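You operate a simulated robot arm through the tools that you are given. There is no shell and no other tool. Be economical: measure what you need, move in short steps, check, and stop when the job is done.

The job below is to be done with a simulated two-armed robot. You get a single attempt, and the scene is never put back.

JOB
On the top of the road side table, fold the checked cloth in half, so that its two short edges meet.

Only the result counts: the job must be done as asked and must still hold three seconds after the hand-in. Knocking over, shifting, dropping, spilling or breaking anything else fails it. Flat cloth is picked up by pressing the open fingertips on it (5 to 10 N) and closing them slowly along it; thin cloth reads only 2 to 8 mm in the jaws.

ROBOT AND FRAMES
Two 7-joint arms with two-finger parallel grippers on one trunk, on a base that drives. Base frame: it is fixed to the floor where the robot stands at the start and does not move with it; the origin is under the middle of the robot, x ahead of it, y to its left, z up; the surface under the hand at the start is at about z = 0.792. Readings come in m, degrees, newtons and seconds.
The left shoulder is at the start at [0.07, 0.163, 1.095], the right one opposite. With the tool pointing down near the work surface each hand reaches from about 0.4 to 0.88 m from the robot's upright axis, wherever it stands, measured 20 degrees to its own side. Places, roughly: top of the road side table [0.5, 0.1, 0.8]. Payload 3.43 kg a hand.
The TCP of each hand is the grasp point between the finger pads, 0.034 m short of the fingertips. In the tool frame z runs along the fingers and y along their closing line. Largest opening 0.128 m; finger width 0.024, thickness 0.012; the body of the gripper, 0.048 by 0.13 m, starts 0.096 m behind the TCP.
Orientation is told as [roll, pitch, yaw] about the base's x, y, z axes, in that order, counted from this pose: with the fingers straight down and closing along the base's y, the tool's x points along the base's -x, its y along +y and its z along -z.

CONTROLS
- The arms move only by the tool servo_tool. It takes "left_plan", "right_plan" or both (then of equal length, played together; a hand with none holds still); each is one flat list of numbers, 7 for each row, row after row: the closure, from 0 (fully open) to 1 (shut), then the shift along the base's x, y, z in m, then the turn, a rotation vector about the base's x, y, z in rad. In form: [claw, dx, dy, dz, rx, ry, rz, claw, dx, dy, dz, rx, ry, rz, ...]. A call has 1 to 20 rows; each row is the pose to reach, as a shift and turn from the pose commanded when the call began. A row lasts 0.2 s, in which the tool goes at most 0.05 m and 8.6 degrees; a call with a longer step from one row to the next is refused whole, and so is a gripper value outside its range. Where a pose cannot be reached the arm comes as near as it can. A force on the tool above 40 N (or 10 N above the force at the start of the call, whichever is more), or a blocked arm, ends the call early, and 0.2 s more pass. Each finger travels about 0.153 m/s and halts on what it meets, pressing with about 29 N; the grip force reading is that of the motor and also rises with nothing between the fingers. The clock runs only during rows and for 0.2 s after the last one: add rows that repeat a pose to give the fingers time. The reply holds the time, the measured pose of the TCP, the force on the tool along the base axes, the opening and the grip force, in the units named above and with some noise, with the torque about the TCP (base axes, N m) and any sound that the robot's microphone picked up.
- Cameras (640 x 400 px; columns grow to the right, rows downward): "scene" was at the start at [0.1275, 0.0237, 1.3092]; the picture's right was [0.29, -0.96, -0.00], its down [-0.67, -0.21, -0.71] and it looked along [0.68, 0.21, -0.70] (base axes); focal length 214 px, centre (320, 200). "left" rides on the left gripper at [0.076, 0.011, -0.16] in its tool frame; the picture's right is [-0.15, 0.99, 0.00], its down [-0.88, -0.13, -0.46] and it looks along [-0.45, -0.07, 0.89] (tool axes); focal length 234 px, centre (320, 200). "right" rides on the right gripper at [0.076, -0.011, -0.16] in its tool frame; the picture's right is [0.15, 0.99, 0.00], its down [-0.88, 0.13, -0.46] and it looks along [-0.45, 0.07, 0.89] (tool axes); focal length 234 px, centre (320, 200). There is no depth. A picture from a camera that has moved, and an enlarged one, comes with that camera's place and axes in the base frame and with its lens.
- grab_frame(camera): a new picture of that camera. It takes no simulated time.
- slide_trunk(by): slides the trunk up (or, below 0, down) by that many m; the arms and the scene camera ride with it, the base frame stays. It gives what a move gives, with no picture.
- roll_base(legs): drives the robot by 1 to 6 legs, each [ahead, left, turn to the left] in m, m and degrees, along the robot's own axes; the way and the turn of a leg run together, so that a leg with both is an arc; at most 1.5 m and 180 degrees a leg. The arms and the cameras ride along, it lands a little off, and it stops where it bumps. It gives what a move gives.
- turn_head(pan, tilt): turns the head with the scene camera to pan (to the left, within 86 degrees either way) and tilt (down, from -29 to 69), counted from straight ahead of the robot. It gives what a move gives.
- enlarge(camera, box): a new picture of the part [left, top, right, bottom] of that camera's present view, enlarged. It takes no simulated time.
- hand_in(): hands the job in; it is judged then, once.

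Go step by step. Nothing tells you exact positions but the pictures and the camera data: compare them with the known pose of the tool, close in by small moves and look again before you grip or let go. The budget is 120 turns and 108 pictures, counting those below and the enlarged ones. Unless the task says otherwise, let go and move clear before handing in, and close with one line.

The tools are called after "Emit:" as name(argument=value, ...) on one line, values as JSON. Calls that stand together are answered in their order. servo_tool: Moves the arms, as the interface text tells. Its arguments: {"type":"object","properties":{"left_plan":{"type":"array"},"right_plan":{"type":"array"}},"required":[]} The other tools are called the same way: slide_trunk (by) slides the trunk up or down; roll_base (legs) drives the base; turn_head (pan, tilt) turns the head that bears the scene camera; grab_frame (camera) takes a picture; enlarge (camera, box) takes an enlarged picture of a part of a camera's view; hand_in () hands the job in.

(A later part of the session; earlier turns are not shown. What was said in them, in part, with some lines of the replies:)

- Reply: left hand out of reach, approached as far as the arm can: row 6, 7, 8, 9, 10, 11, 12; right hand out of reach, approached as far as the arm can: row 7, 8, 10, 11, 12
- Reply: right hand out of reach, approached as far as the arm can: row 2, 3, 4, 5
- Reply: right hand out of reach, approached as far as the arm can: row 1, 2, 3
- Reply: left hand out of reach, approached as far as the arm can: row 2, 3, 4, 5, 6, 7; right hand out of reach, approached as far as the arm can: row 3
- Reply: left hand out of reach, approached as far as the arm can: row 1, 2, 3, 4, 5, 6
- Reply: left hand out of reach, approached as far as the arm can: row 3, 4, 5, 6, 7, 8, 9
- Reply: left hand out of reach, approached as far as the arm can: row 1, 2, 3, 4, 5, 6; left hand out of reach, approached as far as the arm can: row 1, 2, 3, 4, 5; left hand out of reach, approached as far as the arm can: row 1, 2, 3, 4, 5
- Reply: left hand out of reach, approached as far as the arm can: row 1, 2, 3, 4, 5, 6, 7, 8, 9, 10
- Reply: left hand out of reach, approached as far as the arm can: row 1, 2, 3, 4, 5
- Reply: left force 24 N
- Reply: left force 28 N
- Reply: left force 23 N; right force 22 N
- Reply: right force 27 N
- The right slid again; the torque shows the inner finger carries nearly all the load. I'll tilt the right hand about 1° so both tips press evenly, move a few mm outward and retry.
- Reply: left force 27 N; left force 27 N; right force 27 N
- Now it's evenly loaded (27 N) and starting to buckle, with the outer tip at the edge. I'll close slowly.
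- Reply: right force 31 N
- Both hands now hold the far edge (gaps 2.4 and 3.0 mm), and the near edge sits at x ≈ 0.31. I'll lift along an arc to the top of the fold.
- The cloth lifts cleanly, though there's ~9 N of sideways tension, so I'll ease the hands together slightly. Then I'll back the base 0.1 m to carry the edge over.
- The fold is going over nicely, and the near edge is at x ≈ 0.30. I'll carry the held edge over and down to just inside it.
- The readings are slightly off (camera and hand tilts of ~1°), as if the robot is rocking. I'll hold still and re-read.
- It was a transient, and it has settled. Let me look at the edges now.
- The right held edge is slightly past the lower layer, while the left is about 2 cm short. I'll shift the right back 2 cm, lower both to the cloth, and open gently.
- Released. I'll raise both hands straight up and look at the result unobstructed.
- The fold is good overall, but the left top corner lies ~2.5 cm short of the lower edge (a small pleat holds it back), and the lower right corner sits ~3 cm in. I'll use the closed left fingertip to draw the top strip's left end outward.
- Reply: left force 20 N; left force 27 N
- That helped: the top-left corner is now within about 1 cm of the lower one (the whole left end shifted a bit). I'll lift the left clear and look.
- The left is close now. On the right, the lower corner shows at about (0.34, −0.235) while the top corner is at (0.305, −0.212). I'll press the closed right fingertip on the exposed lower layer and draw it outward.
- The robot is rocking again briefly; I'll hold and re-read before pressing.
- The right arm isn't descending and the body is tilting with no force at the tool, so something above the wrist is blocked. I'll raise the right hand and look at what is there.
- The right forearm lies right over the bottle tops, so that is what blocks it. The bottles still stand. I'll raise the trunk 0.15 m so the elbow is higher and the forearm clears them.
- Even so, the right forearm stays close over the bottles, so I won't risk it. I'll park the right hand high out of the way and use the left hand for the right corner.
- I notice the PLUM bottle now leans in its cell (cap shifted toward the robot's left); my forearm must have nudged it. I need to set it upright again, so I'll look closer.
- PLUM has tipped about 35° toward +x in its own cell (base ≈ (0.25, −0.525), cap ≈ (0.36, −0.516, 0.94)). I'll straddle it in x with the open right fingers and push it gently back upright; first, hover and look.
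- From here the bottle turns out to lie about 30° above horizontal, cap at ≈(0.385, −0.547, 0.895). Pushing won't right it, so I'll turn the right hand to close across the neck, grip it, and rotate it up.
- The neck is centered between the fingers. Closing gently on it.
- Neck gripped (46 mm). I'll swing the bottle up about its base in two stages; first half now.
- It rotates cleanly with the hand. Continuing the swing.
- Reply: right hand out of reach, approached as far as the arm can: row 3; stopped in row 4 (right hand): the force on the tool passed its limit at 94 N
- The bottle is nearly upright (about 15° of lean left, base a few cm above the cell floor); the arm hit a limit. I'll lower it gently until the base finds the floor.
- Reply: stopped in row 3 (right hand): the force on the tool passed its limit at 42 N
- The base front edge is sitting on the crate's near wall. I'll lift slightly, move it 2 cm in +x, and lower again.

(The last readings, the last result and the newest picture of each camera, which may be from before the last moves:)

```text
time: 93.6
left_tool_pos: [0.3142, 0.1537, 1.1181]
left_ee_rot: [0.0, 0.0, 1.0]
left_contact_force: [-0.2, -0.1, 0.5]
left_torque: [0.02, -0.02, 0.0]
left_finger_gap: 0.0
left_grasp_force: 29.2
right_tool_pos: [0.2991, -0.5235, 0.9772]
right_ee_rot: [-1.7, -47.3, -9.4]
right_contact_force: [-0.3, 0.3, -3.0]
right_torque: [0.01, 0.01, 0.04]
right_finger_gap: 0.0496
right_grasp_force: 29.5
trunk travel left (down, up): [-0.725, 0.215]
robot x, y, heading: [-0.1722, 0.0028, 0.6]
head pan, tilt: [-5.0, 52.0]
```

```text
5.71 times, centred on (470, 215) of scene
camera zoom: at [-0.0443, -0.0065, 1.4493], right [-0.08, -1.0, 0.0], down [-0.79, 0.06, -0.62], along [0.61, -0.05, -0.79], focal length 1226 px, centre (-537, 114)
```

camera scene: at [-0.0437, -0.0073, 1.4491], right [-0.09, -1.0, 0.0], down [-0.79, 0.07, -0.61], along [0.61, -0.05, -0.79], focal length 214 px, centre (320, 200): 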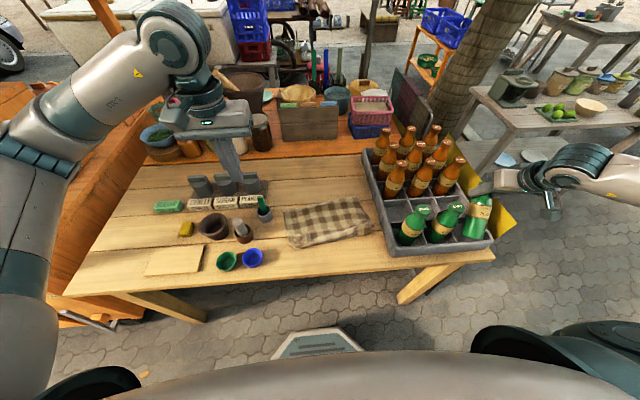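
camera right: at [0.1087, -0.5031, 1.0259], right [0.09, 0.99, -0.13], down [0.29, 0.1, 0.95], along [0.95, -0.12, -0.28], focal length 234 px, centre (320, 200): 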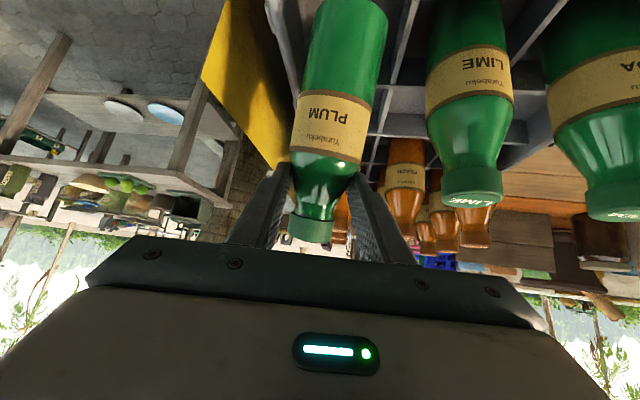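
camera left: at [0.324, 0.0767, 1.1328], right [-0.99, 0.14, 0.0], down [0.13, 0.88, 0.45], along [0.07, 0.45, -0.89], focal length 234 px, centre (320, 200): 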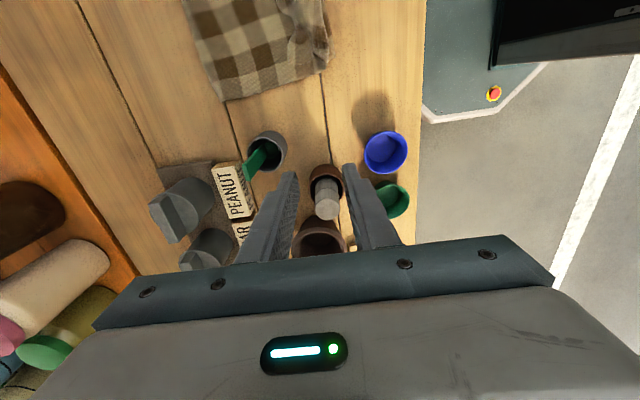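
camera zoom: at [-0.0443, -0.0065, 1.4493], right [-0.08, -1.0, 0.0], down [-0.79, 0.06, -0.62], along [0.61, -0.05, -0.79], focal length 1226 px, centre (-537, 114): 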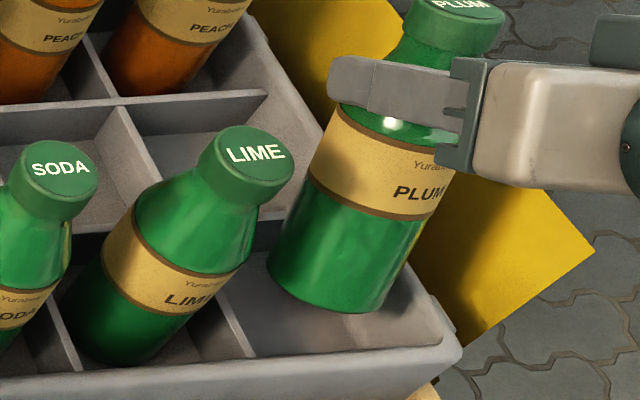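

Free again (just the bottle's weight). I'll rotate the last few degrees and lower.

Emit:
servo_tool(right_plan=[0.85, -0.004, 0, 0.003, -0.012, -0.06, 0, 0.85, -0.008, 0, 0.005, -0.024, -0.12, 0, 0.85, -0.012, 0, 0.006, -0.036, -0.18, 0, 0.85, -0.012, 0, 0.006, -0.036, -0.18, 0])

Emit:
enlarge(camera="scene", box=[430, 180, 510, 250])

```text
time: 94.3
left_tool_pos: [0.314, 0.154, 1.1192]
left_ee_rot: [-0.1, 0.1, 1.0]
left_contact_force: [-0.1, 0.5, -0.3]
left_torque: [0.0, 0.0, -0.04]
left_finger_gap: 0.0
left_grasp_force: 28.9
right_tool_pos: [0.2746, -0.5356, 0.9699]
right_ee_rot: [-5.7, -49.1, -6.5]
right_contact_force: [0.1, 1.7, 5.1]
right_torque: [0.04, 0.16, -0.06]
right_finger_gap: 0.05
right_grasp_force: 28.9
right hand out of reach, approached as far as the arm can: row 2, 3
trunk travel left (down, up): [-0.725, 0.215]
robot x, y, heading: [-0.1691, -0.0001, 0.3]
head pan, tilt: [-5.0, 52.0]
stopped in row 3 (right hand): the force on the tool passed its limit at 48 N (the readings are from after the stop); the commanded pose is now the measured one
```

```text
5.71 times, centred on (470, 215) of scene
camera zoom: at [-0.0448, -0.0053, 1.4494], right [-0.08, -1.0, 0.0], down [-0.79, 0.06, -0.62], along [0.61, -0.05, -0.79], focal length 1226 px, centre (-537, 114)
```

zoom: 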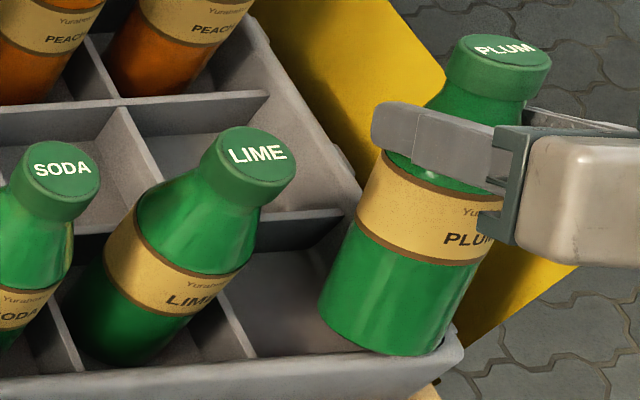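

The wrist can't pitch further and slid sideways. I'll lift, go back to the good pose, and lower with the remaining lean (well within self-righting).

Emit:
servo_tool(right_plan=[0.85, 0, 0, 0.008, 0, 0, 0, 0.85, 0.005, 0.004, 0.014, 0.03, 0.02, 0, 0.85, 0.012, 0.008, 0.014, 0.05, 0.04, -0.02, 0.85, 0.018, 0.012, 0.012, 0.07, 0.06, -0.04, 0.85, 0.022, 0.012, 0.01, 0.07, 0.06, -0.04, 0.85, 0.022, 0.012, 0.01, 0.07, 0.06, -0.04])

Emit:
enlarge(camera="scene", box=[430, 180, 510, 250])

```text
time: 95.7
left_tool_pos: [0.3134, 0.154, 1.1186]
left_ee_rot: [0.0, 0.0, 1.0]
left_contact_force: [-0.1, -0.3, 0.8]
left_torque: [0.0, 0.0, 0.0]
left_finger_gap: 0.0002
left_grasp_force: 28.6
right_tool_pos: [0.2958, -0.5259, 0.9784]
right_ee_rot: [-0.7, -44.9, -12.5]
right_contact_force: [-0.5, 0.3, -3.4]
right_torque: [-0.01, -0.04, -0.01]
right_finger_gap: 0.05
right_grasp_force: 28.8
trunk travel left (down, up): [-0.725, 0.215]
robot x, y, heading: [-0.1653, -0.0034, 0.6]
head pan, tilt: [-5.0, 52.0]
```

```text
5.71 times, centred on (470, 215) of scene
camera zoom: at [-0.0441, -0.0066, 1.4493], right [-0.08, -1.0, 0.0], down [-0.79, 0.06, -0.62], along [0.61, -0.05, -0.79], focal length 1226 px, centre (-537, 114)
```

zoom: 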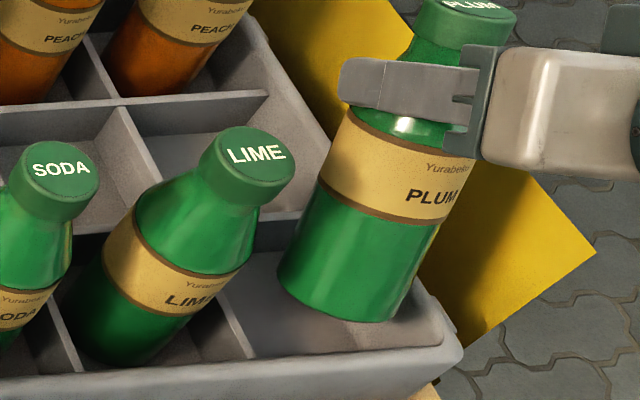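

Emit:
servo_tool(right_plan=[0.85, 0, 0, -0.005, 0, 0, 0, 0.85, 0, 0, -0.01, 0, 0, 0, 0.85, 0, 0, -0.015, 0, 0, 0, 0.85, 0, 0, -0.02, 0, 0, 0])

Emit:
enlarge(camera="scene", box=[430, 180, 510, 250])

```text
time: 96.7
left_tool_pos: [0.3141, 0.155, 1.1174]
left_ee_rot: [0.0, 0.1, 1.0]
left_contact_force: [0.1, 0.0, 0.1]
left_torque: [-0.01, -0.01, -0.01]
left_finger_gap: 0.0
left_grasp_force: 29.2
right_tool_pos: [0.2969, -0.5262, 0.9572]
right_ee_rot: [-0.7, -44.8, -12.5]
right_contact_force: [-0.3, -1.0, -3.5]
right_torque: [0.0, -0.07, -0.03]
right_finger_gap: 0.0498
right_grasp_force: 28.8
trunk travel left (down, up): [-0.725, 0.215]
robot x, y, heading: [-0.1681, 0.0011, 0.4]
head pan, tilt: [-5.0, 52.0]
```

```text
5.71 times, centred on (470, 215) of scene
camera zoom: at [-0.0439, -0.0068, 1.4493], right [-0.08, -1.0, 0.0], down [-0.79, 0.06, -0.62], along [0.61, -0.05, -0.79], focal length 1226 px, centre (-537, 114)
```

zoom: 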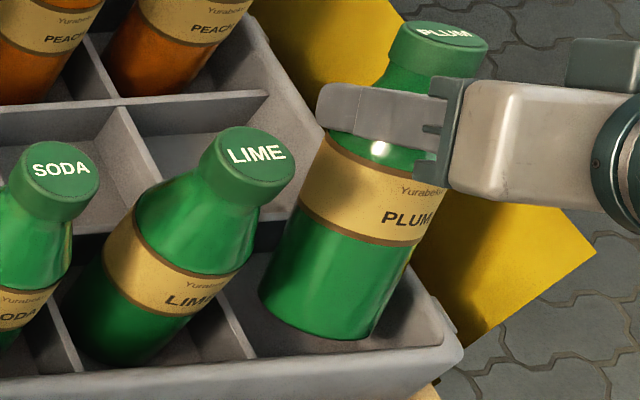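

Still free and going down inside the cell. Continue lowering.

Emit:
servo_tool(right_plan=[0.85, 0, 0, -0.003, 0, 0, 0, 0.85, 0, 0, -0.006, 0, 0, 0, 0.85, 0, 0, -0.009, 0, 0, 0, 0.85, 0, 0, -0.012, 0, 0, 0, 0.85, 0, 0, -0.015, 0, 0, 0])

Emit:
enlarge(camera="scene", box=[430, 180, 510, 250])

```text
time: 97.9
left_tool_pos: [0.3141, 0.1544, 1.1177]
left_ee_rot: [0.0, 0.0, 1.0]
left_contact_force: [-0.9, -0.3, -1.2]
left_torque: [0.0, -0.01, -0.02]
left_finger_gap: 0.0
left_grasp_force: 29.5
right_tool_pos: [0.2967, -0.5252, 0.9434]
right_ee_rot: [-0.6, -44.8, -12.6]
right_contact_force: [-0.1, 0.0, -2.9]
right_torque: [0.02, -0.03, -0.02]
right_finger_gap: 0.0498
right_grasp_force: 29.0
trunk travel left (down, up): [-0.725, 0.215]
robot x, y, heading: [-0.1676, -0.0008, 0.5]
head pan, tilt: [-5.0, 52.0]
```

```text
5.71 times, centred on (470, 215) of scene
camera zoom: at [-0.044, -0.0067, 1.4493], right [-0.08, -1.0, 0.0], down [-0.79, 0.06, -0.62], along [0.61, -0.05, -0.79], focal length 1226 px, centre (-537, 114)
```

zoom: 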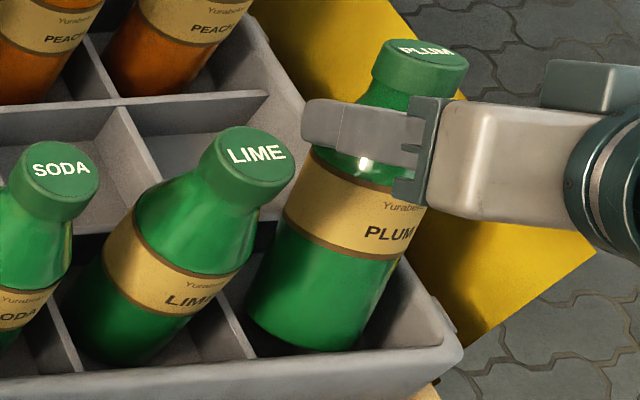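

Emit:
servo_tool(right_plan=[0.85, 0, 0, -0.003, 0, 0, 0, 0.85, 0, 0, -0.006, 0, 0, 0, 0.85, 0, 0, -0.009, 0, 0, 0, 0.85, 0, 0, -0.012, 0, 0, 0])

Emit:
enlarge(camera="scene", box=[430, 180, 510, 250])

```text
time: 98.9
left_tool_pos: [0.3125, 0.1543, 1.1191]
left_ee_rot: [0.0, 0.0, 0.9]
left_contact_force: [0.0, -0.6, -0.8]
left_torque: [0.0, 0.01, 0.03]
left_finger_gap: 0.0
left_grasp_force: 29.0
right_tool_pos: [0.2966, -0.5241, 0.9337]
right_ee_rot: [-0.8, -45.2, -12.4]
right_contact_force: [-2.1, 0.1, 11.6]
right_torque: [-0.06, 0.61, -0.03]
right_finger_gap: 0.0496
right_grasp_force: 29.0
trunk travel left (down, up): [-0.725, 0.215]
robot x, y, heading: [-0.1679, -0.0039, 0.5]
head pan, tilt: [-5.0, 52.0]
```

```text
5.71 times, centred on (470, 215) of scene
camera zoom: at [-0.0456, -0.0052, 1.4497], right [-0.08, -1.0, 0.0], down [-0.78, 0.06, -0.62], along [0.61, -0.05, -0.79], focal length 1226 px, centre (-537, 114)
```

zoom: 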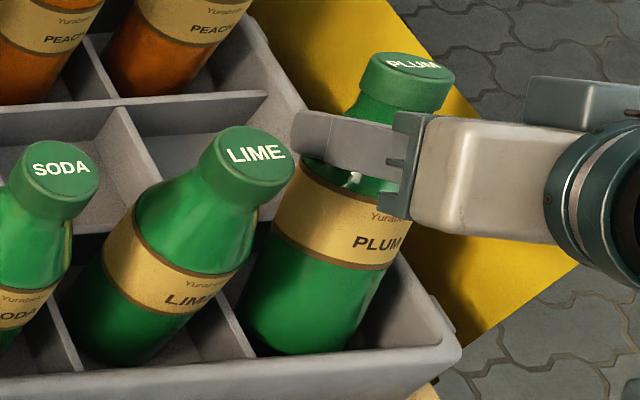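

The base touches the floor but the bottle still leans ~25°, too much to self-right, and the wrist is cramped near the body. I'll lift the bottle clear, back the base up 0.15 m for room, and finish rotating it there.

Emit:
servo_tool(right_plan=[0.85, 0, 0, 0.015, 0, 0, 0, 0.85, 0, 0, 0.035, 0, 0, 0, 0.85, 0, 0, 0.055, 0, 0, 0, 0.85, 0, 0, 0.08, 0, 0, 0, 0.85, 0, 0, 0.105, 0, 0, 0, 0.85, 0, 0, 0.12, 0, 0, 0])

Emit:
grab_frame(camera="scene")

```text
time: 100.3
left_tool_pos: [0.3131, 0.1543, 1.1177]
left_ee_rot: [0.0, 0.1, 1.0]
left_contact_force: [0.3, 0.0, -0.8]
left_torque: [-0.01, 0.0, 0.0]
left_finger_gap: 0.0
left_grasp_force: 28.8
right_tool_pos: [0.2964, -0.5263, 1.0514]
right_ee_rot: [-0.6, -44.9, -12.5]
right_contact_force: [0.3, 0.1, -3.0]
right_torque: [-0.01, -0.05, 0.0]
right_finger_gap: 0.0495
right_grasp_force: 28.6
trunk travel left (down, up): [-0.725, 0.215]
robot x, y, heading: [-0.1666, 0.0025, 0.5]
head pan, tilt: [-5.0, 52.0]
```

```text
16 pictures are left
camera scene: at [-0.044, -0.0065, 1.4492], right [-0.08, -1.0, 0.0], down [-0.79, 0.06, -0.62], along [0.61, -0.05, -0.79], focal length 214 px, centre (320, 200)
```

scene: 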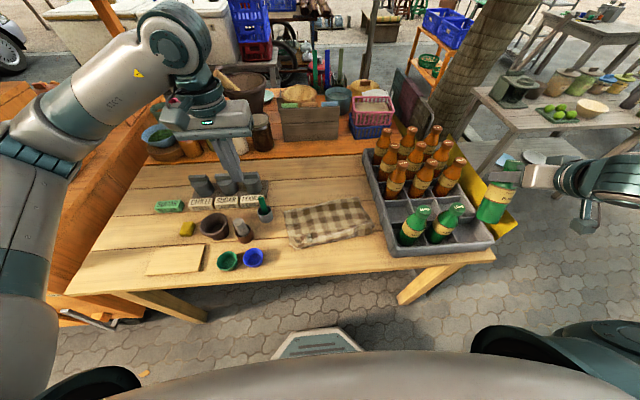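

Emit:
roll_base(legs=[[-0.15, 0, 0]])

Emit:
servo_tool(right_plan=[0.85, 0.02, 0, 0, -0.015, -0.07, 0, 0.85, 0.04, 0.001, 0, -0.03, -0.14, 0, 0.85, 0.06, 0.002, 0, -0.045, -0.21, 0, 0.85, 0.08, 0.004, 0, -0.06, -0.28, 0, 0.85, 0.1, 0.006, 0, -0.075, -0.35, 0, 0.85, 0.122, 0.006, 0, -0.09, -0.42, 0, 0.85, 0.122, 0.006, 0, -0.09, -0.42, 0])

Emit:
enlarge(camera="scene", box=[360, 90, 520, 210])

```text
time: 101.7
left_tool_pos: [0.166, 0.1517, 1.1179]
left_ee_rot: [0.0, 0.2, 0.8]
left_contact_force: [0.1, 0.4, -0.8]
left_torque: [-0.02, 0.01, -0.02]
left_finger_gap: 0.0
left_grasp_force: 29.3
right_tool_pos: [0.1465, -0.5263, 1.05]
right_ee_rot: [-0.7, -44.9, -12.6]
right_contact_force: [0.6, 0.3, -3.4]
right_torque: [-0.01, -0.03, -0.01]
right_finger_gap: 0.0496
right_grasp_force: 28.8
trunk travel left (down, up): [-0.725, 0.215]
robot x, y, heading: [-0.3194, 0.0007, -0.1]
head pan, tilt: [-5.0, 52.0]
```

```text
time: 103.5
left_tool_pos: [0.1644, 0.1514, 1.1181]
left_ee_rot: [0.0, 0.1, 0.9]
left_contact_force: [0.5, 0.1, 0.2]
left_torque: [0.0, -0.02, -0.02]
left_finger_gap: 0.0
left_grasp_force: 29.7
right_tool_pos: [0.0872, -0.5568, 0.8577]
right_ee_rot: [-10.8, -36.9, -4.8]
right_contact_force: [-0.5, -0.4, -2.8]
right_torque: [0.02, -0.06, 0.0]
right_finger_gap: 0.0477
right_grasp_force: 29.0
right hand out of reach, approached as far as the arm can: row 4, 5, 6, 7
trunk travel left (down, up): [-0.725, 0.215]
robot x, y, heading: [-0.3137, -0.0007, 0.2]
head pan, tilt: [-5.0, 52.0]
stopped in row 7 (right hand): the arm was blocked; the commanded pose is now the measured one
```

```text
3.33 times, centred on (440, 150) of scene
camera zoom: at [-0.1936, -0.0078, 1.4493], right [-0.08, -1.0, 0.0], down [-0.79, 0.07, -0.62], along [0.61, -0.05, -0.79], focal length 715 px, centre (-80, 367)
```

zoom: 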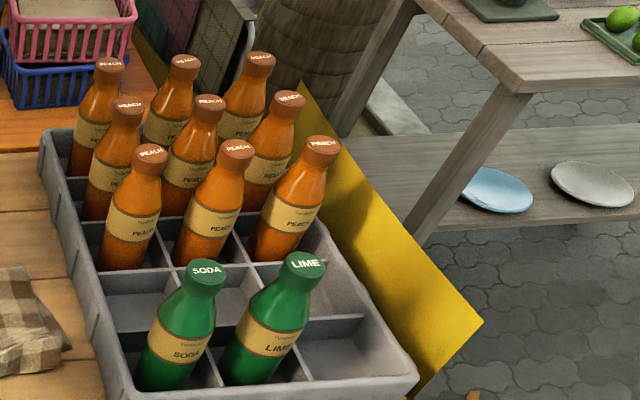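

The wrist hit its limit and the hand sagged in front of the table, but it still holds the bottle. I'll bring it straight up first, then lower the trunk so the forearm is flatter for the final rotation.

Emit:
servo_tool(right_plan=[0.85, 0, 0, 0.03, 0, 0.05, 0, 0.85, 0, 0, 0.07, 0.03, 0.1, 0, 0.85, 0, 0, 0.11, 0.06, 0.1, -0.02, 0.85, 0, 0, 0.15, 0.09, 0.1, -0.04, 0.85, 0, 0, 0.19, 0.12, 0.1, -0.06, 0.85, 0.03, 0.01, 0.22, 0.15, 0.1, -0.08, 0.85, 0.06, 0.02, 0.25, 0.15, 0.1, -0.08, 0.85, 0.06, 0.02, 0.25, 0.15, 0.1, -0.08])

Emit:
grab_frame(camera="scene")

```text
time: 105.3
left_tool_pos: [0.1619, 0.1516, 1.1184]
left_ee_rot: [0.1, 0.0, 0.8]
left_contact_force: [-0.4, -0.5, 0.1]
left_torque: [0.0, -0.01, -0.06]
left_finger_gap: 0.0
left_grasp_force: 29.3
right_tool_pos: [0.1474, -0.5409, 1.1083]
right_ee_rot: [-1.8, -29.7, -14.4]
right_contact_force: [0.3, -0.2, -3.3]
right_torque: [-0.04, -0.11, 0.02]
right_finger_gap: 0.048
right_grasp_force: 29.1
trunk travel left (down, up): [-0.725, 0.215]
robot x, y, heading: [-0.3231, 0.0007, 0.0]
head pan, tilt: [-5.0, 52.0]
```

```text
14 pictures are left
camera scene: at [-0.1954, -0.0076, 1.4495], right [-0.08, -1.0, 0.0], down [-0.78, 0.07, -0.62], along [0.61, -0.05, -0.79], focal length 214 px, centre (320, 200)
```

scene: 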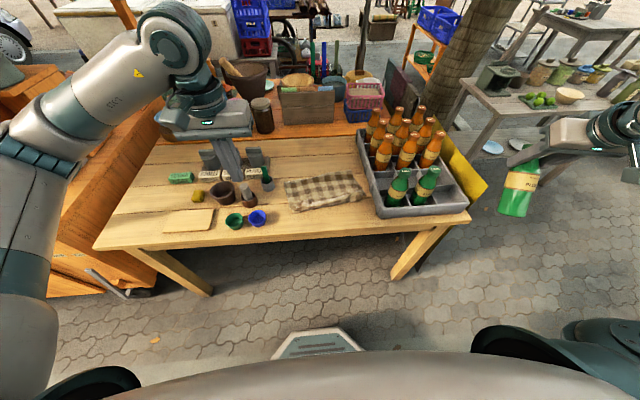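

Recovered at a comfortable pose. I'll lower the trunk in stages, raising the right hand in between, and back up further so the arm can reach out flatter.

Emit:
servo_tool(right_plan=[0.85, 0, 0, 0.03, 0, 0, 0, 0.85, 0, 0, 0.06, 0, 0, 0, 0.85, 0, 0, 0.08, 0, 0, 0], left_plan=[1, 0, 0, 0.03, 0, 0, 0, 1, 0, 0, 0.06, 0, 0, 0, 1, 0, 0, 0.08, 0, 0, 0])

Emit:
roll_base(legs=[[-0.2, 0, 0]])

Emit:
slide_trunk(by=-0.2)

```text
time: 106.1
left_tool_pos: [0.1637, 0.1494, 1.1998]
left_ee_rot: [0.0, 0.0, 0.9]
left_contact_force: [0.0, 0.9, 0.2]
left_torque: [0.0, 0.0, -0.01]
left_finger_gap: 0.0001
left_grasp_force: 29.3
right_tool_pos: [0.1497, -0.5384, 1.188]
right_ee_rot: [-1.8, -29.7, -14.4]
right_contact_force: [0.5, -0.3, -2.9]
right_torque: [-0.01, -0.08, 0.0]
right_finger_gap: 0.0477
right_grasp_force: 29.0
trunk travel left (down, up): [-0.725, 0.215]
robot x, y, heading: [-0.3206, -0.0014, 0.4]
head pan, tilt: [-5.0, 52.0]
```

```text
time: 107.7
left_tool_pos: [-0.0364, 0.149, 1.198]
left_ee_rot: [-0.2, 0.1, 0.9]
left_contact_force: [0.2, 0.3, -0.2]
left_torque: [-0.01, -0.01, 0.02]
left_finger_gap: 0.0
left_grasp_force: 28.9
right_tool_pos: [-0.0491, -0.5391, 1.1885]
right_ee_rot: [-1.8, -29.7, -14.3]
right_contact_force: [0.0, 0.1, -3.0]
right_torque: [-0.04, -0.13, 0.01]
right_finger_gap: 0.0478
right_grasp_force: 28.6
trunk travel left (down, up): [-0.725, 0.215]
robot x, y, heading: [-0.5159, -0.0023, -0.3]
head pan, tilt: [-5.0, 52.0]
```

```text
time: 109.9
left_tool_pos: [-0.0352, 0.1492, 0.999]
left_ee_rot: [-0.1, 0.1, 0.9]
left_contact_force: [0.1, -0.2, 0.8]
left_torque: [0.04, 0.02, -0.04]
left_finger_gap: 0.0
left_grasp_force: 28.9
right_tool_pos: [-0.0503, -0.5394, 0.9884]
right_ee_rot: [-1.7, -29.8, -14.4]
right_contact_force: [-0.1, 0.1, -3.1]
right_torque: [-0.03, -0.1, 0.04]
right_finger_gap: 0.0477
right_grasp_force: 28.9
trunk travel left (down, up): [-0.525, 0.415]
robot x, y, heading: [-0.5154, -0.0057, 0.1]
head pan, tilt: [-5.0, 52.0]
```

In open space before the table, I'll now extend the right arm forward and pitch the bottle upright, checking for limits.

Emit:
servo_tool(right_plan=[0.85, 0.03, 0, 0.02, 0, 0, 0, 0.85, 0.06, 0, 0.04, -0.027, -0.107, 0, 0.85, 0.09, 0, 0.06, -0.054, -0.214, 0, 0.85, 0.11, 0, 0.08, -0.081, -0.321, 0, 0.85, 0.12, 0, 0.1, -0.108, -0.428, 0, 0.85, 0.12, 0, 0.1, -0.108, -0.428, 0])

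Emit:
grab_frame(camera="scene")

```text
time: 111.3
left_tool_pos: [-0.0361, 0.1481, 0.9979]
left_ee_rot: [0.0, 0.2, 0.9]
left_contact_force: [0.1, 0.5, 0.6]
left_torque: [0.02, 0.04, 0.0]
left_finger_gap: 0.0003
left_grasp_force: 29.0
right_tool_pos: [0.0705, -0.541, 1.088]
right_ee_rot: [-1.6, -55.1, -14.4]
right_contact_force: [0.9, 1.0, -3.0]
right_torque: [-0.01, 0.01, 0.01]
right_finger_gap: 0.0474
right_grasp_force: 28.8
trunk travel left (down, up): [-0.525, 0.415]
robot x, y, heading: [-0.5187, -0.0033, 0.1]
head pan, tilt: [-5.0, 52.0]
```

```text
13 pictures are left
camera scene: at [-0.3929, -0.0085, 1.2492], right [-0.08, -1.0, 0.0], down [-0.79, 0.07, -0.62], along [0.61, -0.05, -0.79], focal length 214 px, centre (320, 200)
```

scene: 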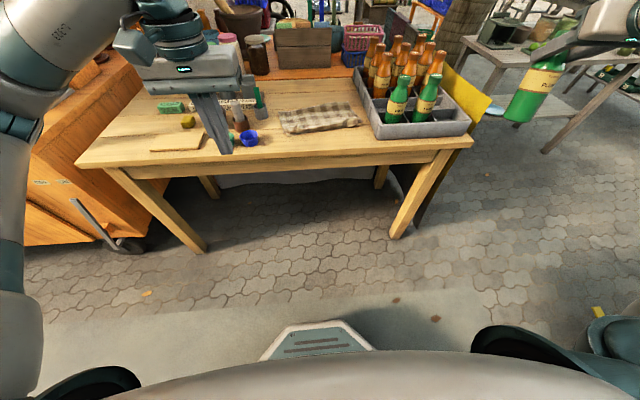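

Pitch −55° reached without trouble; about 18° of lean is left. I'll rotate the rest and check upright with a close look.

Emit:
servo_tool(right_plan=[0.85, 0.01, 0, 0, -0.026, -0.1, 0, 0.85, 0.02, 0, 0, -0.052, -0.2, 0, 0.85, 0.03, 0, 0, -0.077, -0.3, 0, 0.85, 0.03, 0, 0, -0.077, -0.3, 0])

Emit:
turn_head(pan=-35, tilt=25)

Emit:
grab_frame(camera="scene")

```text
time: 112.3
left_tool_pos: [-0.0369, 0.1484, 0.9984]
left_ee_rot: [0.1, 0.1, 0.9]
left_contact_force: [-1.2, 0.4, 0.4]
left_torque: [0.01, 0.0, 0.04]
left_finger_gap: 0.0001
left_grasp_force: 28.9
right_tool_pos: [0.1003, -0.5394, 1.0888]
right_ee_rot: [-1.5, -72.9, -14.5]
right_contact_force: [0.0, -0.3, -2.8]
right_torque: [0.03, 0.05, 0.0]
right_finger_gap: 0.0474
right_grasp_force: 28.7
trunk travel left (down, up): [-0.525, 0.415]
robot x, y, heading: [-0.5205, -0.0027, 0.4]
head pan, tilt: [-5.0, 52.0]
```

```text
time: 113.2
left_tool_pos: [-0.0366, 0.1488, 0.9988]
left_ee_rot: [0.0, 0.1, 1.0]
left_contact_force: [0.7, -0.4, 1.3]
left_torque: [0.01, -0.02, -0.02]
left_finger_gap: 0.0002
left_grasp_force: 28.8
right_tool_pos: [0.1003, -0.5384, 1.0887]
right_ee_rot: [-1.5, -72.8, -14.7]
right_contact_force: [-0.3, 0.0, -3.3]
right_torque: [0.03, 0.09, 0.01]
right_finger_gap: 0.0476
right_grasp_force: 28.8
trunk travel left (down, up): [-0.525, 0.415]
robot x, y, heading: [-0.5184, -0.0034, 0.0]
head pan, tilt: [-35.0, 25.0]
```

```text
12 pictures are left
camera scene: at [-0.3922, -0.0547, 1.2893], right [-0.57, -0.82, 0.0], down [-0.35, 0.24, -0.91], along [0.74, -0.52, -0.42], focal length 214 px, centre (320, 200)
```

scene: 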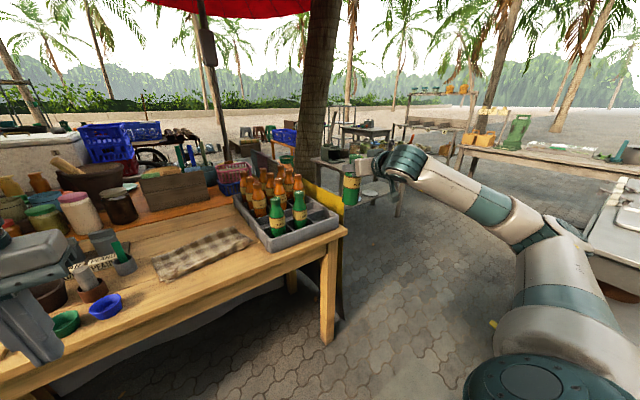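

Emit:
enlarge(camera="scene", box=[230, 140, 400, 250])

```text
3.64 times, centred on (315, 195) of scene
camera zoom: at [-0.3922, -0.0547, 1.2893], right [-0.57, -0.82, 0.0], down [-0.35, 0.24, -0.91], along [0.74, -0.52, -0.42], focal length 780 px, centre (338, 218)
```

zoom: 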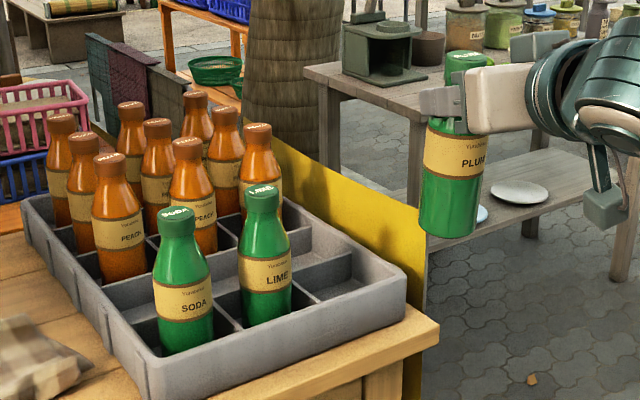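

The bottle is upright in the hand now. Its cell center is about (0.27, −0.522), so I'll drive forward 0.15 m with the arm pose held, then fine-tune above the cell.

Emit:
roll_base(legs=[[0.15, 0, 0]])

Emit:
servo_tool(right_plan=[0.85, 0.005, 0.01, -0.02, 0, 0, 0, 0.85, 0.01, 0.018, -0.04, 0, 0, 0, 0.85, 0.01, 0.018, -0.06, 0, 0, 0, 0.85, 0.01, 0.018, -0.06, 0, 0, 0])

Emit:
enlarge(camera="scene", box=[230, 140, 430, 290])

```text
time: 114.6
left_tool_pos: [0.1108, 0.1482, 0.9991]
left_ee_rot: [0.1, 0.0, 0.8]
left_contact_force: [-0.1, 0.2, -0.8]
left_torque: [0.0, 0.0, 0.01]
left_finger_gap: 0.0
left_grasp_force: 29.1
right_tool_pos: [0.246, -0.54, 1.0884]
right_ee_rot: [-1.5, -72.7, -14.6]
right_contact_force: [0.4, 0.2, -2.7]
right_torque: [0.02, 0.1, -0.02]
right_finger_gap: 0.0475
right_grasp_force: 29.2
trunk travel left (down, up): [-0.525, 0.415]
robot x, y, heading: [-0.3689, -0.0017, 0.2]
head pan, tilt: [-35.0, 25.0]
```

```text
time: 115.6
left_tool_pos: [0.1106, 0.1489, 0.9983]
left_ee_rot: [0.0, 0.0, 0.8]
left_contact_force: [-0.7, -0.3, -0.1]
left_torque: [0.0, -0.01, -0.01]
left_finger_gap: 0.0
left_grasp_force: 29.2
right_tool_pos: [0.2554, -0.5228, 1.0284]
right_ee_rot: [-1.6, -72.8, -14.5]
right_contact_force: [0.5, -0.1, -2.5]
right_torque: [0.0, 0.03, -0.01]
right_finger_gap: 0.0473
right_grasp_force: 29.3
trunk travel left (down, up): [-0.525, 0.415]
robot x, y, heading: [-0.3691, 0.0019, -0.1]
head pan, tilt: [-35.0, 25.0]
```

```text
2.67 times, centred on (330, 215) of scene
camera zoom: at [-0.2454, -0.0543, 1.2893], right [-0.57, -0.82, 0.0], down [-0.35, 0.24, -0.91], along [0.74, -0.52, -0.42], focal length 572 px, centre (293, 160)
```

zoom: 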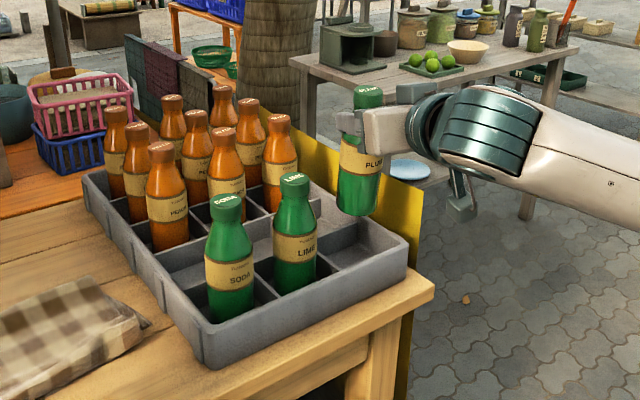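

Lined up within ~1 cm. I'll shift 8 mm in +x and lower it into the cell.

Emit:
servo_tool(right_plan=[0.85, 0.008, 0, -0.015, 0, 0, 0, 0.85, 0.008, 0, -0.03, 0, 0, 0, 0.85, 0.008, 0, -0.045, 0, 0, 0, 0.85, 0.008, 0, -0.06, 0, 0, 0, 0.85, 0.008, 0, -0.075, 0, 0, 0, 0.85, 0.008, 0, -0.085, 0, 0, 0])

Emit:
enlarge(camera="scene", box=[230, 140, 430, 290])

```text
time: 117.0
left_tool_pos: [0.1103, 0.1488, 0.9991]
left_ee_rot: [0.1, 0.1, 0.9]
left_contact_force: [1.0, 0.3, 0.7]
left_torque: [-0.01, 0.0, 0.02]
left_finger_gap: 0.0
left_grasp_force: 29.0
right_tool_pos: [0.2638, -0.5202, 0.9449]
right_ee_rot: [-1.6, -72.8, -14.7]
right_contact_force: [-0.2, 0.5, -3.2]
right_torque: [-0.01, 0.07, -0.01]
right_finger_gap: 0.0473
right_grasp_force: 29.2
trunk travel left (down, up): [-0.525, 0.415]
robot x, y, heading: [-0.3687, 0.0, -0.1]
head pan, tilt: [-35.0, 25.0]
```

```text
2.67 times, centred on (330, 215) of scene
camera zoom: at [-0.2458, -0.0546, 1.2894], right [-0.57, -0.82, 0.0], down [-0.35, 0.24, -0.91], along [0.74, -0.52, -0.42], focal length 572 px, centre (293, 160)
```

zoom: 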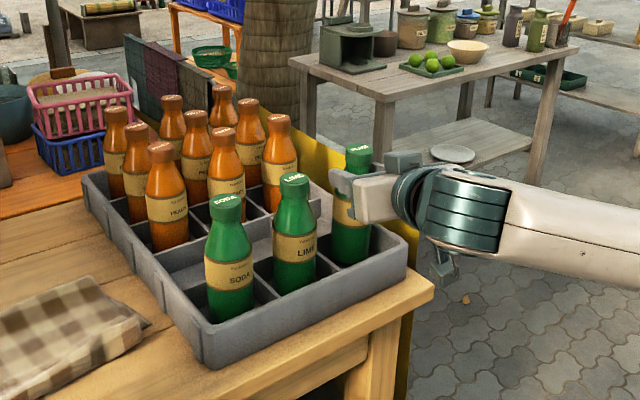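

It's going neatly into its cell. Lowering until it touches the floor.

Emit:
servo_tool(right_plan=[0.85, 0, 0, -0.004, 0, 0, 0, 0.85, 0, 0, -0.008, 0, 0, 0, 0.85, 0, 0, -0.012, 0, 0, 0, 0.85, 0, 0, -0.015, 0, 0, 0])

```text
time: 118.0
left_tool_pos: [0.1102, 0.149, 1.0005]
left_ee_rot: [-0.1, 0.0, 0.8]
left_contact_force: [0.7, -0.7, -0.4]
left_torque: [0.02, 0.02, 0.04]
left_finger_gap: 0.0
left_grasp_force: 29.5
right_tool_pos: [0.2621, -0.5204, 0.9327]
right_ee_rot: [-1.8, -73.3, -14.4]
right_contact_force: [2.8, 1.6, 13.5]
right_torque: [0.14, -0.34, 0.02]
right_finger_gap: 0.0472
right_grasp_force: 29.1
trunk travel left (down, up): [-0.525, 0.415]
robot x, y, heading: [-0.3725, -0.0013, 0.2]
head pan, tilt: [-35.0, 25.0]
```

It's on the floor (~15 N). I'll release slowly and withdraw straight back along the fingers.

Emit:
servo_tool(right_plan=[0.62, 0, 0, 0.002, 0, 0, 0, 0.6, 0, 0, 0.002, 0, 0, 0, 0.56, 0, 0, 0.002, 0, 0, 0, 0.5, 0, 0, 0.002, 0, 0, 0, 0.42, 0, 0, 0.002, 0, 0, 0, 0.42, 0, 0, 0.002, 0, 0, 0, 0.42, -0.02, 0.005, 0.006, 0, 0, 0, 0.42, -0.05, 0.012, 0.014, 0, 0, 0, 0.42, -0.08, 0.02, 0.022, 0, 0, 0, 0.42, -0.12, 0.03, 0.034, 0, 0, 0, 0.42, -0.12, 0.03, 0.034, 0, 0, 0])

Emit:
enlarge(camera="scene", box=[230, 140, 430, 290])

```text
time: 120.4
left_tool_pos: [0.1112, 0.1495, 0.999]
left_ee_rot: [0.1, 0.1, 0.8]
left_contact_force: [0.1, 0.3, 0.6]
left_torque: [0.01, 0.01, 0.01]
left_finger_gap: 0.0001
left_grasp_force: 28.9
right_tool_pos: [0.1555, -0.5034, 0.9603]
right_ee_rot: [-1.7, -72.9, -14.5]
right_contact_force: [-0.7, -0.3, 0.5]
right_torque: [-0.02, 0.0, -0.02]
right_finger_gap: 0.0742
right_grasp_force: 0.0
right hand out of reach, approached as far as the arm can: row 10, 11
trunk travel left (down, up): [-0.525, 0.415]
robot x, y, heading: [-0.3723, -0.0, -0.2]
head pan, tilt: [-35.0, 25.0]
```

```text
2.67 times, centred on (330, 215) of scene
camera zoom: at [-0.2457, -0.0538, 1.2894], right [-0.57, -0.82, 0.0], down [-0.35, 0.24, -0.91], along [0.74, -0.52, -0.42], focal length 572 px, centre (293, 160)
```

zoom: 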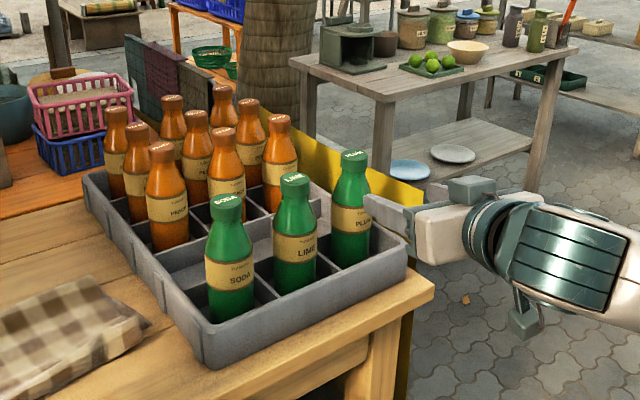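

PLUM stands upright in its cell again. I'll back off, bring the right arm to a high, safe pose, and raise the trunk.

Emit:
roll_base(legs=[[-0.12, 0, 0]])

Emit:
slide_trunk(by=0.2)

Emit:
servo_tool(right_plan=[0.6, 0, 0, 0.01, 0, 0.14, 0, 0.8, 0, 0, 0.02, 0, 0.28, 0, 1, 0, 0, 0.03, 0, 0.42, 0, 1, 0, 0, 0.04, 0, 0.56, 0, 1, 0, 0, 0.05, 0, 0.7, 0, 1, 0, 0, 0.06, 0, 0.84, 0, 1, 0, 0, 0.07, 0, 0.98, 0, 1, 0, 0, 0.08, 0, 1.12, 0, 1, 0, 0, 0.08, 0, 1.26, 0, 1, 0, 0, 0.08, 0, 1.26, 0])

```text
time: 121.6
left_tool_pos: [-0.0091, 0.15, 0.9995]
left_ee_rot: [0.1, 0.0, 1.0]
left_contact_force: [-0.7, 0.1, 0.1]
left_torque: [0.03, -0.06, -0.01]
left_finger_gap: 0.0
left_grasp_force: 28.9
right_tool_pos: [0.0382, -0.5021, 0.9609]
right_ee_rot: [-1.5, -72.8, -14.5]
right_contact_force: [0.0, 0.6, -0.6]
right_torque: [0.01, 0.04, 0.0]
right_finger_gap: 0.0741
right_grasp_force: 0.1
trunk travel left (down, up): [-0.525, 0.415]
robot x, y, heading: [-0.4857, -0.0005, 0.3]
head pan, tilt: [-35.0, 25.0]
```

```text
time: 123.8
left_tool_pos: [-0.0072, 0.1494, 1.199]
left_ee_rot: [0.1, 0.1, 1.0]
left_contact_force: [-0.5, -0.8, -0.4]
left_torque: [-0.03, 0.01, -0.02]
left_finger_gap: 0.0
left_grasp_force: 28.9
right_tool_pos: [0.0399, -0.5022, 1.1614]
right_ee_rot: [-1.5, -72.8, -14.5]
right_contact_force: [-0.3, -0.4, 0.9]
right_torque: [-0.02, 0.05, -0.02]
right_finger_gap: 0.0742
right_grasp_force: 0.1
trunk travel left (down, up): [-0.725, 0.215]
robot x, y, heading: [-0.4904, 0.0002, 0.3]
head pan, tilt: [-35.0, 25.0]
```

```text
time: 126.0
left_tool_pos: [-0.009, 0.1497, 1.1994]
left_ee_rot: [0.1, 0.0, 1.0]
left_contact_force: [-0.7, -0.9, 0.1]
left_torque: [-0.02, -0.01, -0.04]
left_finger_gap: 0.0
left_grasp_force: 29.1
right_tool_pos: [0.038, -0.5006, 1.2421]
right_ee_rot: [-15.2, -1.1, -4.3]
right_contact_force: [0.2, -0.5, -0.2]
right_torque: [0.03, -0.03, 0.02]
right_finger_gap: 0.0001
right_grasp_force: 29.1
trunk travel left (down, up): [-0.725, 0.215]
robot x, y, heading: [-0.4882, -0.0038, 0.4]
head pan, tilt: [-35.0, 25.0]
```

Emit:
roll_base(legs=[[0.27, 0, 0]])

Emit:
turn_head(pan=-10, tilt=48)

Emit:
enlarge(camera="scene", box=[240, 130, 480, 280])

```text
time: 127.9
left_tool_pos: [0.2635, 0.1554, 1.2008]
left_ee_rot: [0.0, 0.0, 1.3]
left_contact_force: [-0.1, 0.7, -0.5]
left_torque: [-0.01, -0.02, 0.01]
left_finger_gap: 0.0
left_grasp_force: 28.7
right_tool_pos: [0.3137, -0.4964, 1.2434]
right_ee_rot: [-15.3, -1.2, -3.9]
right_contact_force: [-0.1, 0.6, -1.0]
right_torque: [0.01, 0.02, 0.01]
right_finger_gap: 0.0
right_grasp_force: 28.5
trunk travel left (down, up): [-0.725, 0.215]
robot x, y, heading: [-0.2183, 0.0, 0.8]
head pan, tilt: [-35.0, 25.0]
```

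```text
time: 128.8
left_tool_pos: [0.2645, 0.155, 1.1994]
left_ee_rot: [-0.1, 0.0, 1.3]
left_contact_force: [0.2, 0.3, 0.6]
left_torque: [-0.01, -0.02, -0.02]
left_finger_gap: 0.0002
left_grasp_force: 28.7
right_tool_pos: [0.3164, -0.4978, 1.2423]
right_ee_rot: [-15.2, -1.2, -4.0]
right_contact_force: [-0.4, 0.7, -0.5]
right_torque: [-0.05, -0.04, 0.0]
right_finger_gap: 0.0
right_grasp_force: 29.0
trunk travel left (down, up): [-0.725, 0.215]
robot x, y, heading: [-0.2196, 0.0015, 0.4]
head pan, tilt: [-10.0, 48.0]
```

```text
2.67 times, centred on (360, 205) of scene
camera zoom: at [-0.0888, -0.0121, 1.4548], right [-0.16, -0.99, 0.0], down [-0.73, 0.12, -0.67], along [0.66, -0.11, -0.74], focal length 572 px, centre (213, 187)
```

zoom: 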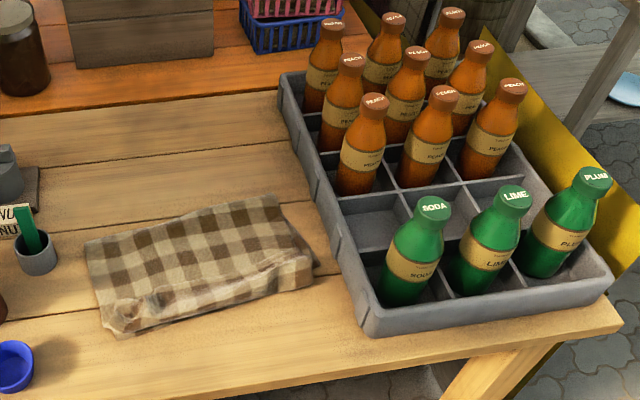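

Everything stands properly and the three green bottles match. Now the last cloth correction: the lower right corner (~(0.33, −0.236)) sits ~3 cm from the top corner. I'll bring the left hand over it.

Emit:
servo_tool(left_plan=[1, 0.01, -0.045, 0, 0, 0, 0, 1, 0.02, -0.09, 0, 0, 0, 0, 1, 0.03, -0.135, 0, 0, 0, 0, 1, 0.04, -0.18, 0, 0, 0, 0, 1, 0.05, -0.225, 0, 0, 0, 0, 1, 0.06, -0.27, 0, 0, 0, 0, 1, 0.07, -0.315, 0, 0, 0, 0, 1, 0.08, -0.355, -0.02, 0, 0, 0, 1, 0.085, -0.38, -0.05, 0, 0, 0, 1, 0.085, -0.38, -0.1, 0, 0, 0, 1, 0.085, -0.38, -0.15, 0, 0, 0, 1, 0.085, -0.38, -0.2, 0, 0, 0, 1, 0.085, -0.38, -0.25, 0, 0, 0, 1, 0.085, -0.38, -0.3, 0, 0, 0, 1, 0.085, -0.38, -0.34, 0, 0, 0, 1, 0.085, -0.38, -0.34, 0, 0, 0])

Emit:
grab_frame(camera="left")

```text
time: 132.2
left_tool_pos: [0.3478, -0.2227, 0.8598]
left_ee_rot: [0.0, 0.1, 1.3]
left_contact_force: [-0.4, -0.2, -0.1]
left_torque: [0.04, 0.02, 0.04]
left_finger_gap: 0.0
left_grasp_force: 28.8
right_tool_pos: [0.3152, -0.4965, 1.2425]
right_ee_rot: [-15.3, -1.2, -3.9]
right_contact_force: [0.0, -0.4, -0.7]
right_torque: [0.01, -0.01, 0.05]
right_finger_gap: 0.0001
right_grasp_force: 29.2
trunk travel left (down, up): [-0.725, 0.215]
robot x, y, heading: [-0.217, -0.0007, 0.6]
head pan, tilt: [-10.0, 48.0]
```

```text
6 pictures are left
camera left: at [0.2719, -0.2149, 1.0189], right [0.12, 0.99, 0.0], down [0.88, -0.11, 0.46], along [0.45, -0.06, -0.89], focal length 234 px, centre (320, 200)
```

left: 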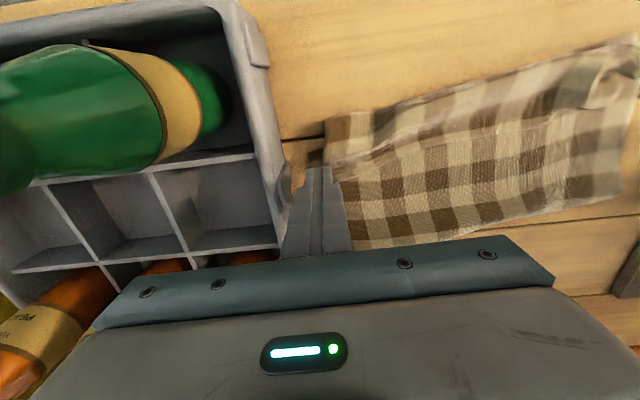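

The tip is right above the exposed lower corner. Pressing down gently.

Emit:
servo_tool(left_plan=[1, 0.002, -0.004, -0.02, 0, 0, 0, 1, 0.002, -0.004, -0.032, 0, 0, 0, 1, 0.002, -0.004, -0.038, 0, 0, 0, 1, 0.002, -0.004, -0.042, 0, 0, 0])

```text
time: 133.2
left_tool_pos: [0.3524, -0.2295, 0.8176]
left_ee_rot: [0.0, 0.1, 1.3]
left_contact_force: [-0.1, 0.0, 0.9]
left_torque: [0.03, 0.01, -0.03]
left_finger_gap: 0.0001
left_grasp_force: 28.4
right_tool_pos: [0.3149, -0.4981, 1.2415]
right_ee_rot: [-15.2, -1.1, -4.0]
right_contact_force: [0.4, -0.6, 0.5]
right_torque: [-0.03, 0.02, -0.03]
right_finger_gap: 0.0
right_grasp_force: 29.0
trunk travel left (down, up): [-0.725, 0.215]
robot x, y, heading: [-0.2163, -0.0008, 0.7]
head pan, tilt: [-10.0, 48.0]
```

Emit:
servo_tool(left_plan=[1, 0, 0, -0.002, 0, 0, 0, 1, 0, 0, -0.0035, 0, 0, 0, 1, 0, 0, -0.0035, 0, 0, 0])

```text
time: 134.0
left_tool_pos: [0.3504, -0.228, 0.8164]
left_ee_rot: [-0.1, -0.2, 1.3]
left_contact_force: [6.5, -3.3, 24.4]
left_torque: [0.16, 0.06, -0.09]
left_finger_gap: 0.0001
left_grasp_force: 29.1
right_tool_pos: [0.3142, -0.4955, 1.2424]
right_ee_rot: [-15.3, -1.3, -4.0]
right_contact_force: [-0.8, 0.2, 0.2]
right_torque: [-0.04, -0.02, 0.0]
right_finger_gap: 0.0
right_grasp_force: 28.8
trunk travel left (down, up): [-0.725, 0.215]
robot x, y, heading: [-0.2186, -0.0016, 0.4]
head pan, tilt: [-10.0, 48.0]
```

Firm contact on the lower layer. Dragging it about 3.3 cm outward.

Emit:
servo_tool(left_plan=[1, -0.005, 0, 0.0005, 0, 0, 0, 1, -0.01, 0.001, 0.0005, 0, 0, 0, 1, -0.015, 0.002, 0.0005, 0, 0, 0, 1, -0.02, 0.003, 0.0005, 0, 0, 0, 1, -0.025, 0.004, 0.0005, 0, 0, 0, 1, -0.03, 0.005, 0.0005, 0, 0, 0, 1, -0.034, 0.006, 0.0005, 0, 0, 0])

Emit:
grab_frame(camera="left")

```text
time: 135.3
left_tool_pos: [0.3233, -0.2256, 0.8159]
left_ee_rot: [-0.1, -0.2, 1.3]
left_contact_force: [-2.8, 3.5, 19.1]
left_torque: [0.33, 0.32, -0.03]
left_finger_gap: 0.0002
left_grasp_force: 28.7
right_tool_pos: [0.3135, -0.4953, 1.2432]
right_ee_rot: [-15.3, -1.2, -4.0]
right_contact_force: [-0.3, 0.1, -0.3]
right_torque: [-0.03, 0.0, -0.05]
right_finger_gap: 0.0001
right_grasp_force: 29.0
trunk travel left (down, up): [-0.725, 0.215]
robot x, y, heading: [-0.2145, -0.0018, 0.5]
head pan, tilt: [-10.0, 48.0]
stopped in row 6 (left hand): the force on the tool passed its limit at 40 N (the readings are from after the stop); the commanded pose is now the measured one
```

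```text
5 pictures are left
camera left: at [0.2478, -0.2158, 0.975], right [0.12, 0.99, 0.0], down [0.88, -0.11, 0.46], along [0.45, -0.06, -0.89], focal length 234 px, centre (320, 200)
```

left: 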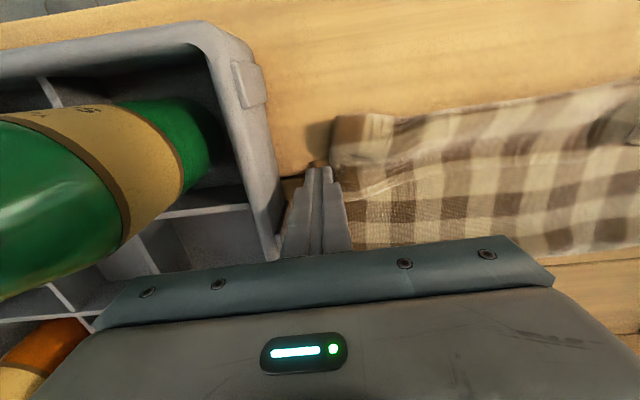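

The lower corner now lies right by the top one. Lifting straight up and clear for a final look.

Emit:
servo_tool(left_plan=[1, 0, 0, 0.02, 0, 0, 0, 1, 0, 0, 0.06, 0, 0, 0, 1, 0, 0, 0.11, 0, 0, 0, 1, 0, 0, 0.16, 0, 0, 0, 1, 0, 0, 0.21, 0, 0, 0, 1, 0, 0, 0.26, 0, 0, 0, 1, 0, 0, 0.31, 0, 0, 0, 1, -0.01, 0.045, 0.33, 0, 0, 0, 1, -0.02, 0.09, 0.33, 0, 0, 0, 1, -0.03, 0.135, 0.33, 0, 0, 0, 1, -0.04, 0.18, 0.33, 0, 0, 0, 1, -0.05, 0.225, 0.33, 0, 0, 0, 1, -0.05, 0.27, 0.33, 0, 0, 0, 1, -0.05, 0.315, 0.33, 0, 0, 0, 1, -0.05, 0.36, 0.33, 0, 0, 0])

Emit:
enlarge(camera="scene", box=[260, 190, 380, 270])

```text
refused: row 8 steps farther than a row can; nothing moved
```

```text
5.00 times, centred on (320, 230) of scene
camera zoom: at [-0.0902, -0.0112, 1.4545], right [-0.16, -0.99, 0.0], down [-0.73, 0.12, -0.67], along [0.66, -0.11, -0.74], focal length 1072 px, centre (320, 50)
```

zoom: 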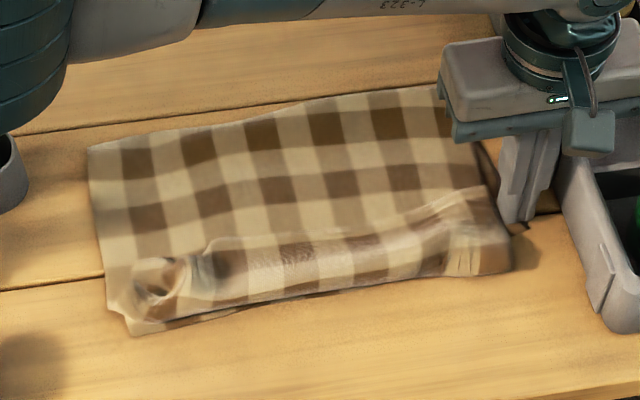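

Emit:
servo_tool(left_plan=[1, 0, 0, 0.02, 0, 0, 0, 1, 0, 0, 0.06, 0, 0, 0, 1, 0, 0, 0.1, 0, 0, 0, 1, 0, 0, 0.145, 0, 0, 0, 1, 0, 0, 0.19, 0, 0, 0, 1, 0, 0, 0.235, 0, 0, 0, 1, 0, 0, 0.28, 0, 0, 0, 1, 0, 0, 0.32, 0, 0, 0, 1, -0.01, 0.04, 0.32, 0, 0, 0, 1, -0.02, 0.08, 0.32, 0, 0, 0, 1, -0.03, 0.12, 0.32, 0, 0, 0, 1, -0.04, 0.16, 0.32, 0, 0, 0, 1, -0.05, 0.2, 0.32, 0, 0, 0, 1, -0.05, 0.245, 0.32, 0, 0, 0, 1, -0.05, 0.29, 0.32, 0, 0, 0, 1, -0.05, 0.335, 0.32, 0, 0, 0, 1, -0.05, 0.38, 0.32, 0, 0, 0])

Emit:
enlarge(camera="scene", box=[260, 190, 380, 270])

```text
time: 138.9
left_tool_pos: [0.2728, 0.1527, 1.1367]
left_ee_rot: [-0.2, -0.1, 1.2]
left_contact_force: [1.1, 0.1, 0.1]
left_torque: [-0.04, -0.02, 0.0]
left_finger_gap: 0.0
left_grasp_force: 29.5
right_tool_pos: [0.3137, -0.4955, 1.2431]
right_ee_rot: [-15.4, -1.2, -3.9]
right_contact_force: [-0.6, -0.2, 0.0]
right_torque: [-0.02, -0.01, 0.03]
right_finger_gap: 0.0
right_grasp_force: 29.5
trunk travel left (down, up): [-0.725, 0.215]
robot x, y, heading: [-0.2169, 0.0012, 0.6]
head pan, tilt: [-10.0, 48.0]
```

```text
5.00 times, centred on (320, 230) of scene
camera zoom: at [-0.0891, -0.0093, 1.4548], right [-0.16, -0.99, 0.0], down [-0.73, 0.12, -0.67], along [0.66, -0.11, -0.74], focal length 1072 px, centre (320, 50)
```

zoom: 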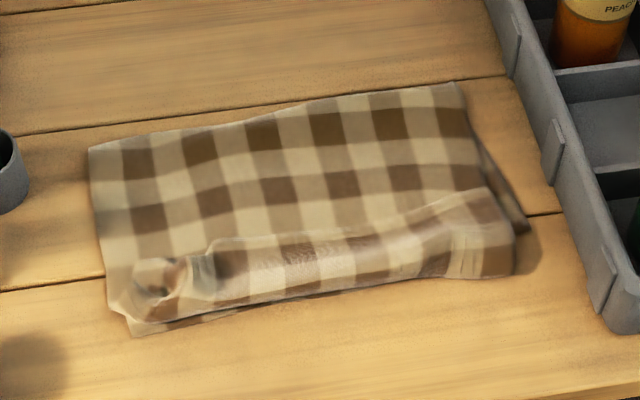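

The short edges now meet within about 1 cm along the whole width. One final overall check.

Emit:
grab_frame(camera="scene")

```text
2 pictures are left
camera scene: at [-0.0891, -0.0093, 1.4548], right [-0.16, -0.99, 0.0], down [-0.73, 0.12, -0.67], along [0.66, -0.11, -0.74], focal length 214 px, centre (320, 200)
```

scene: 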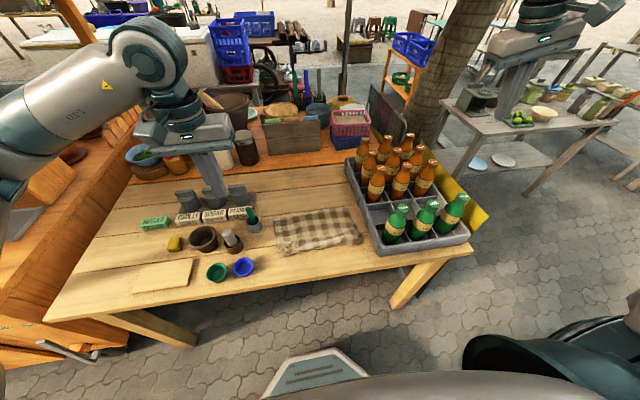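

The cloth is folded on the table, both hands are clear, and every bottle and object is standing in place. Handing in.

Emit:
hand_in()

```text
The job is handed in.
```

I folded the checked cloth in half on the table. Its short edges meet within about 1 cm, with the lower right corner still out by a little over 1 cm and a small pleat near the edge. My right forearm tipped the PLUM bottle over in its crate cell during the fold; I lifted it out and stood it upright in the same cell before handing in, which may still count as disturbing it.
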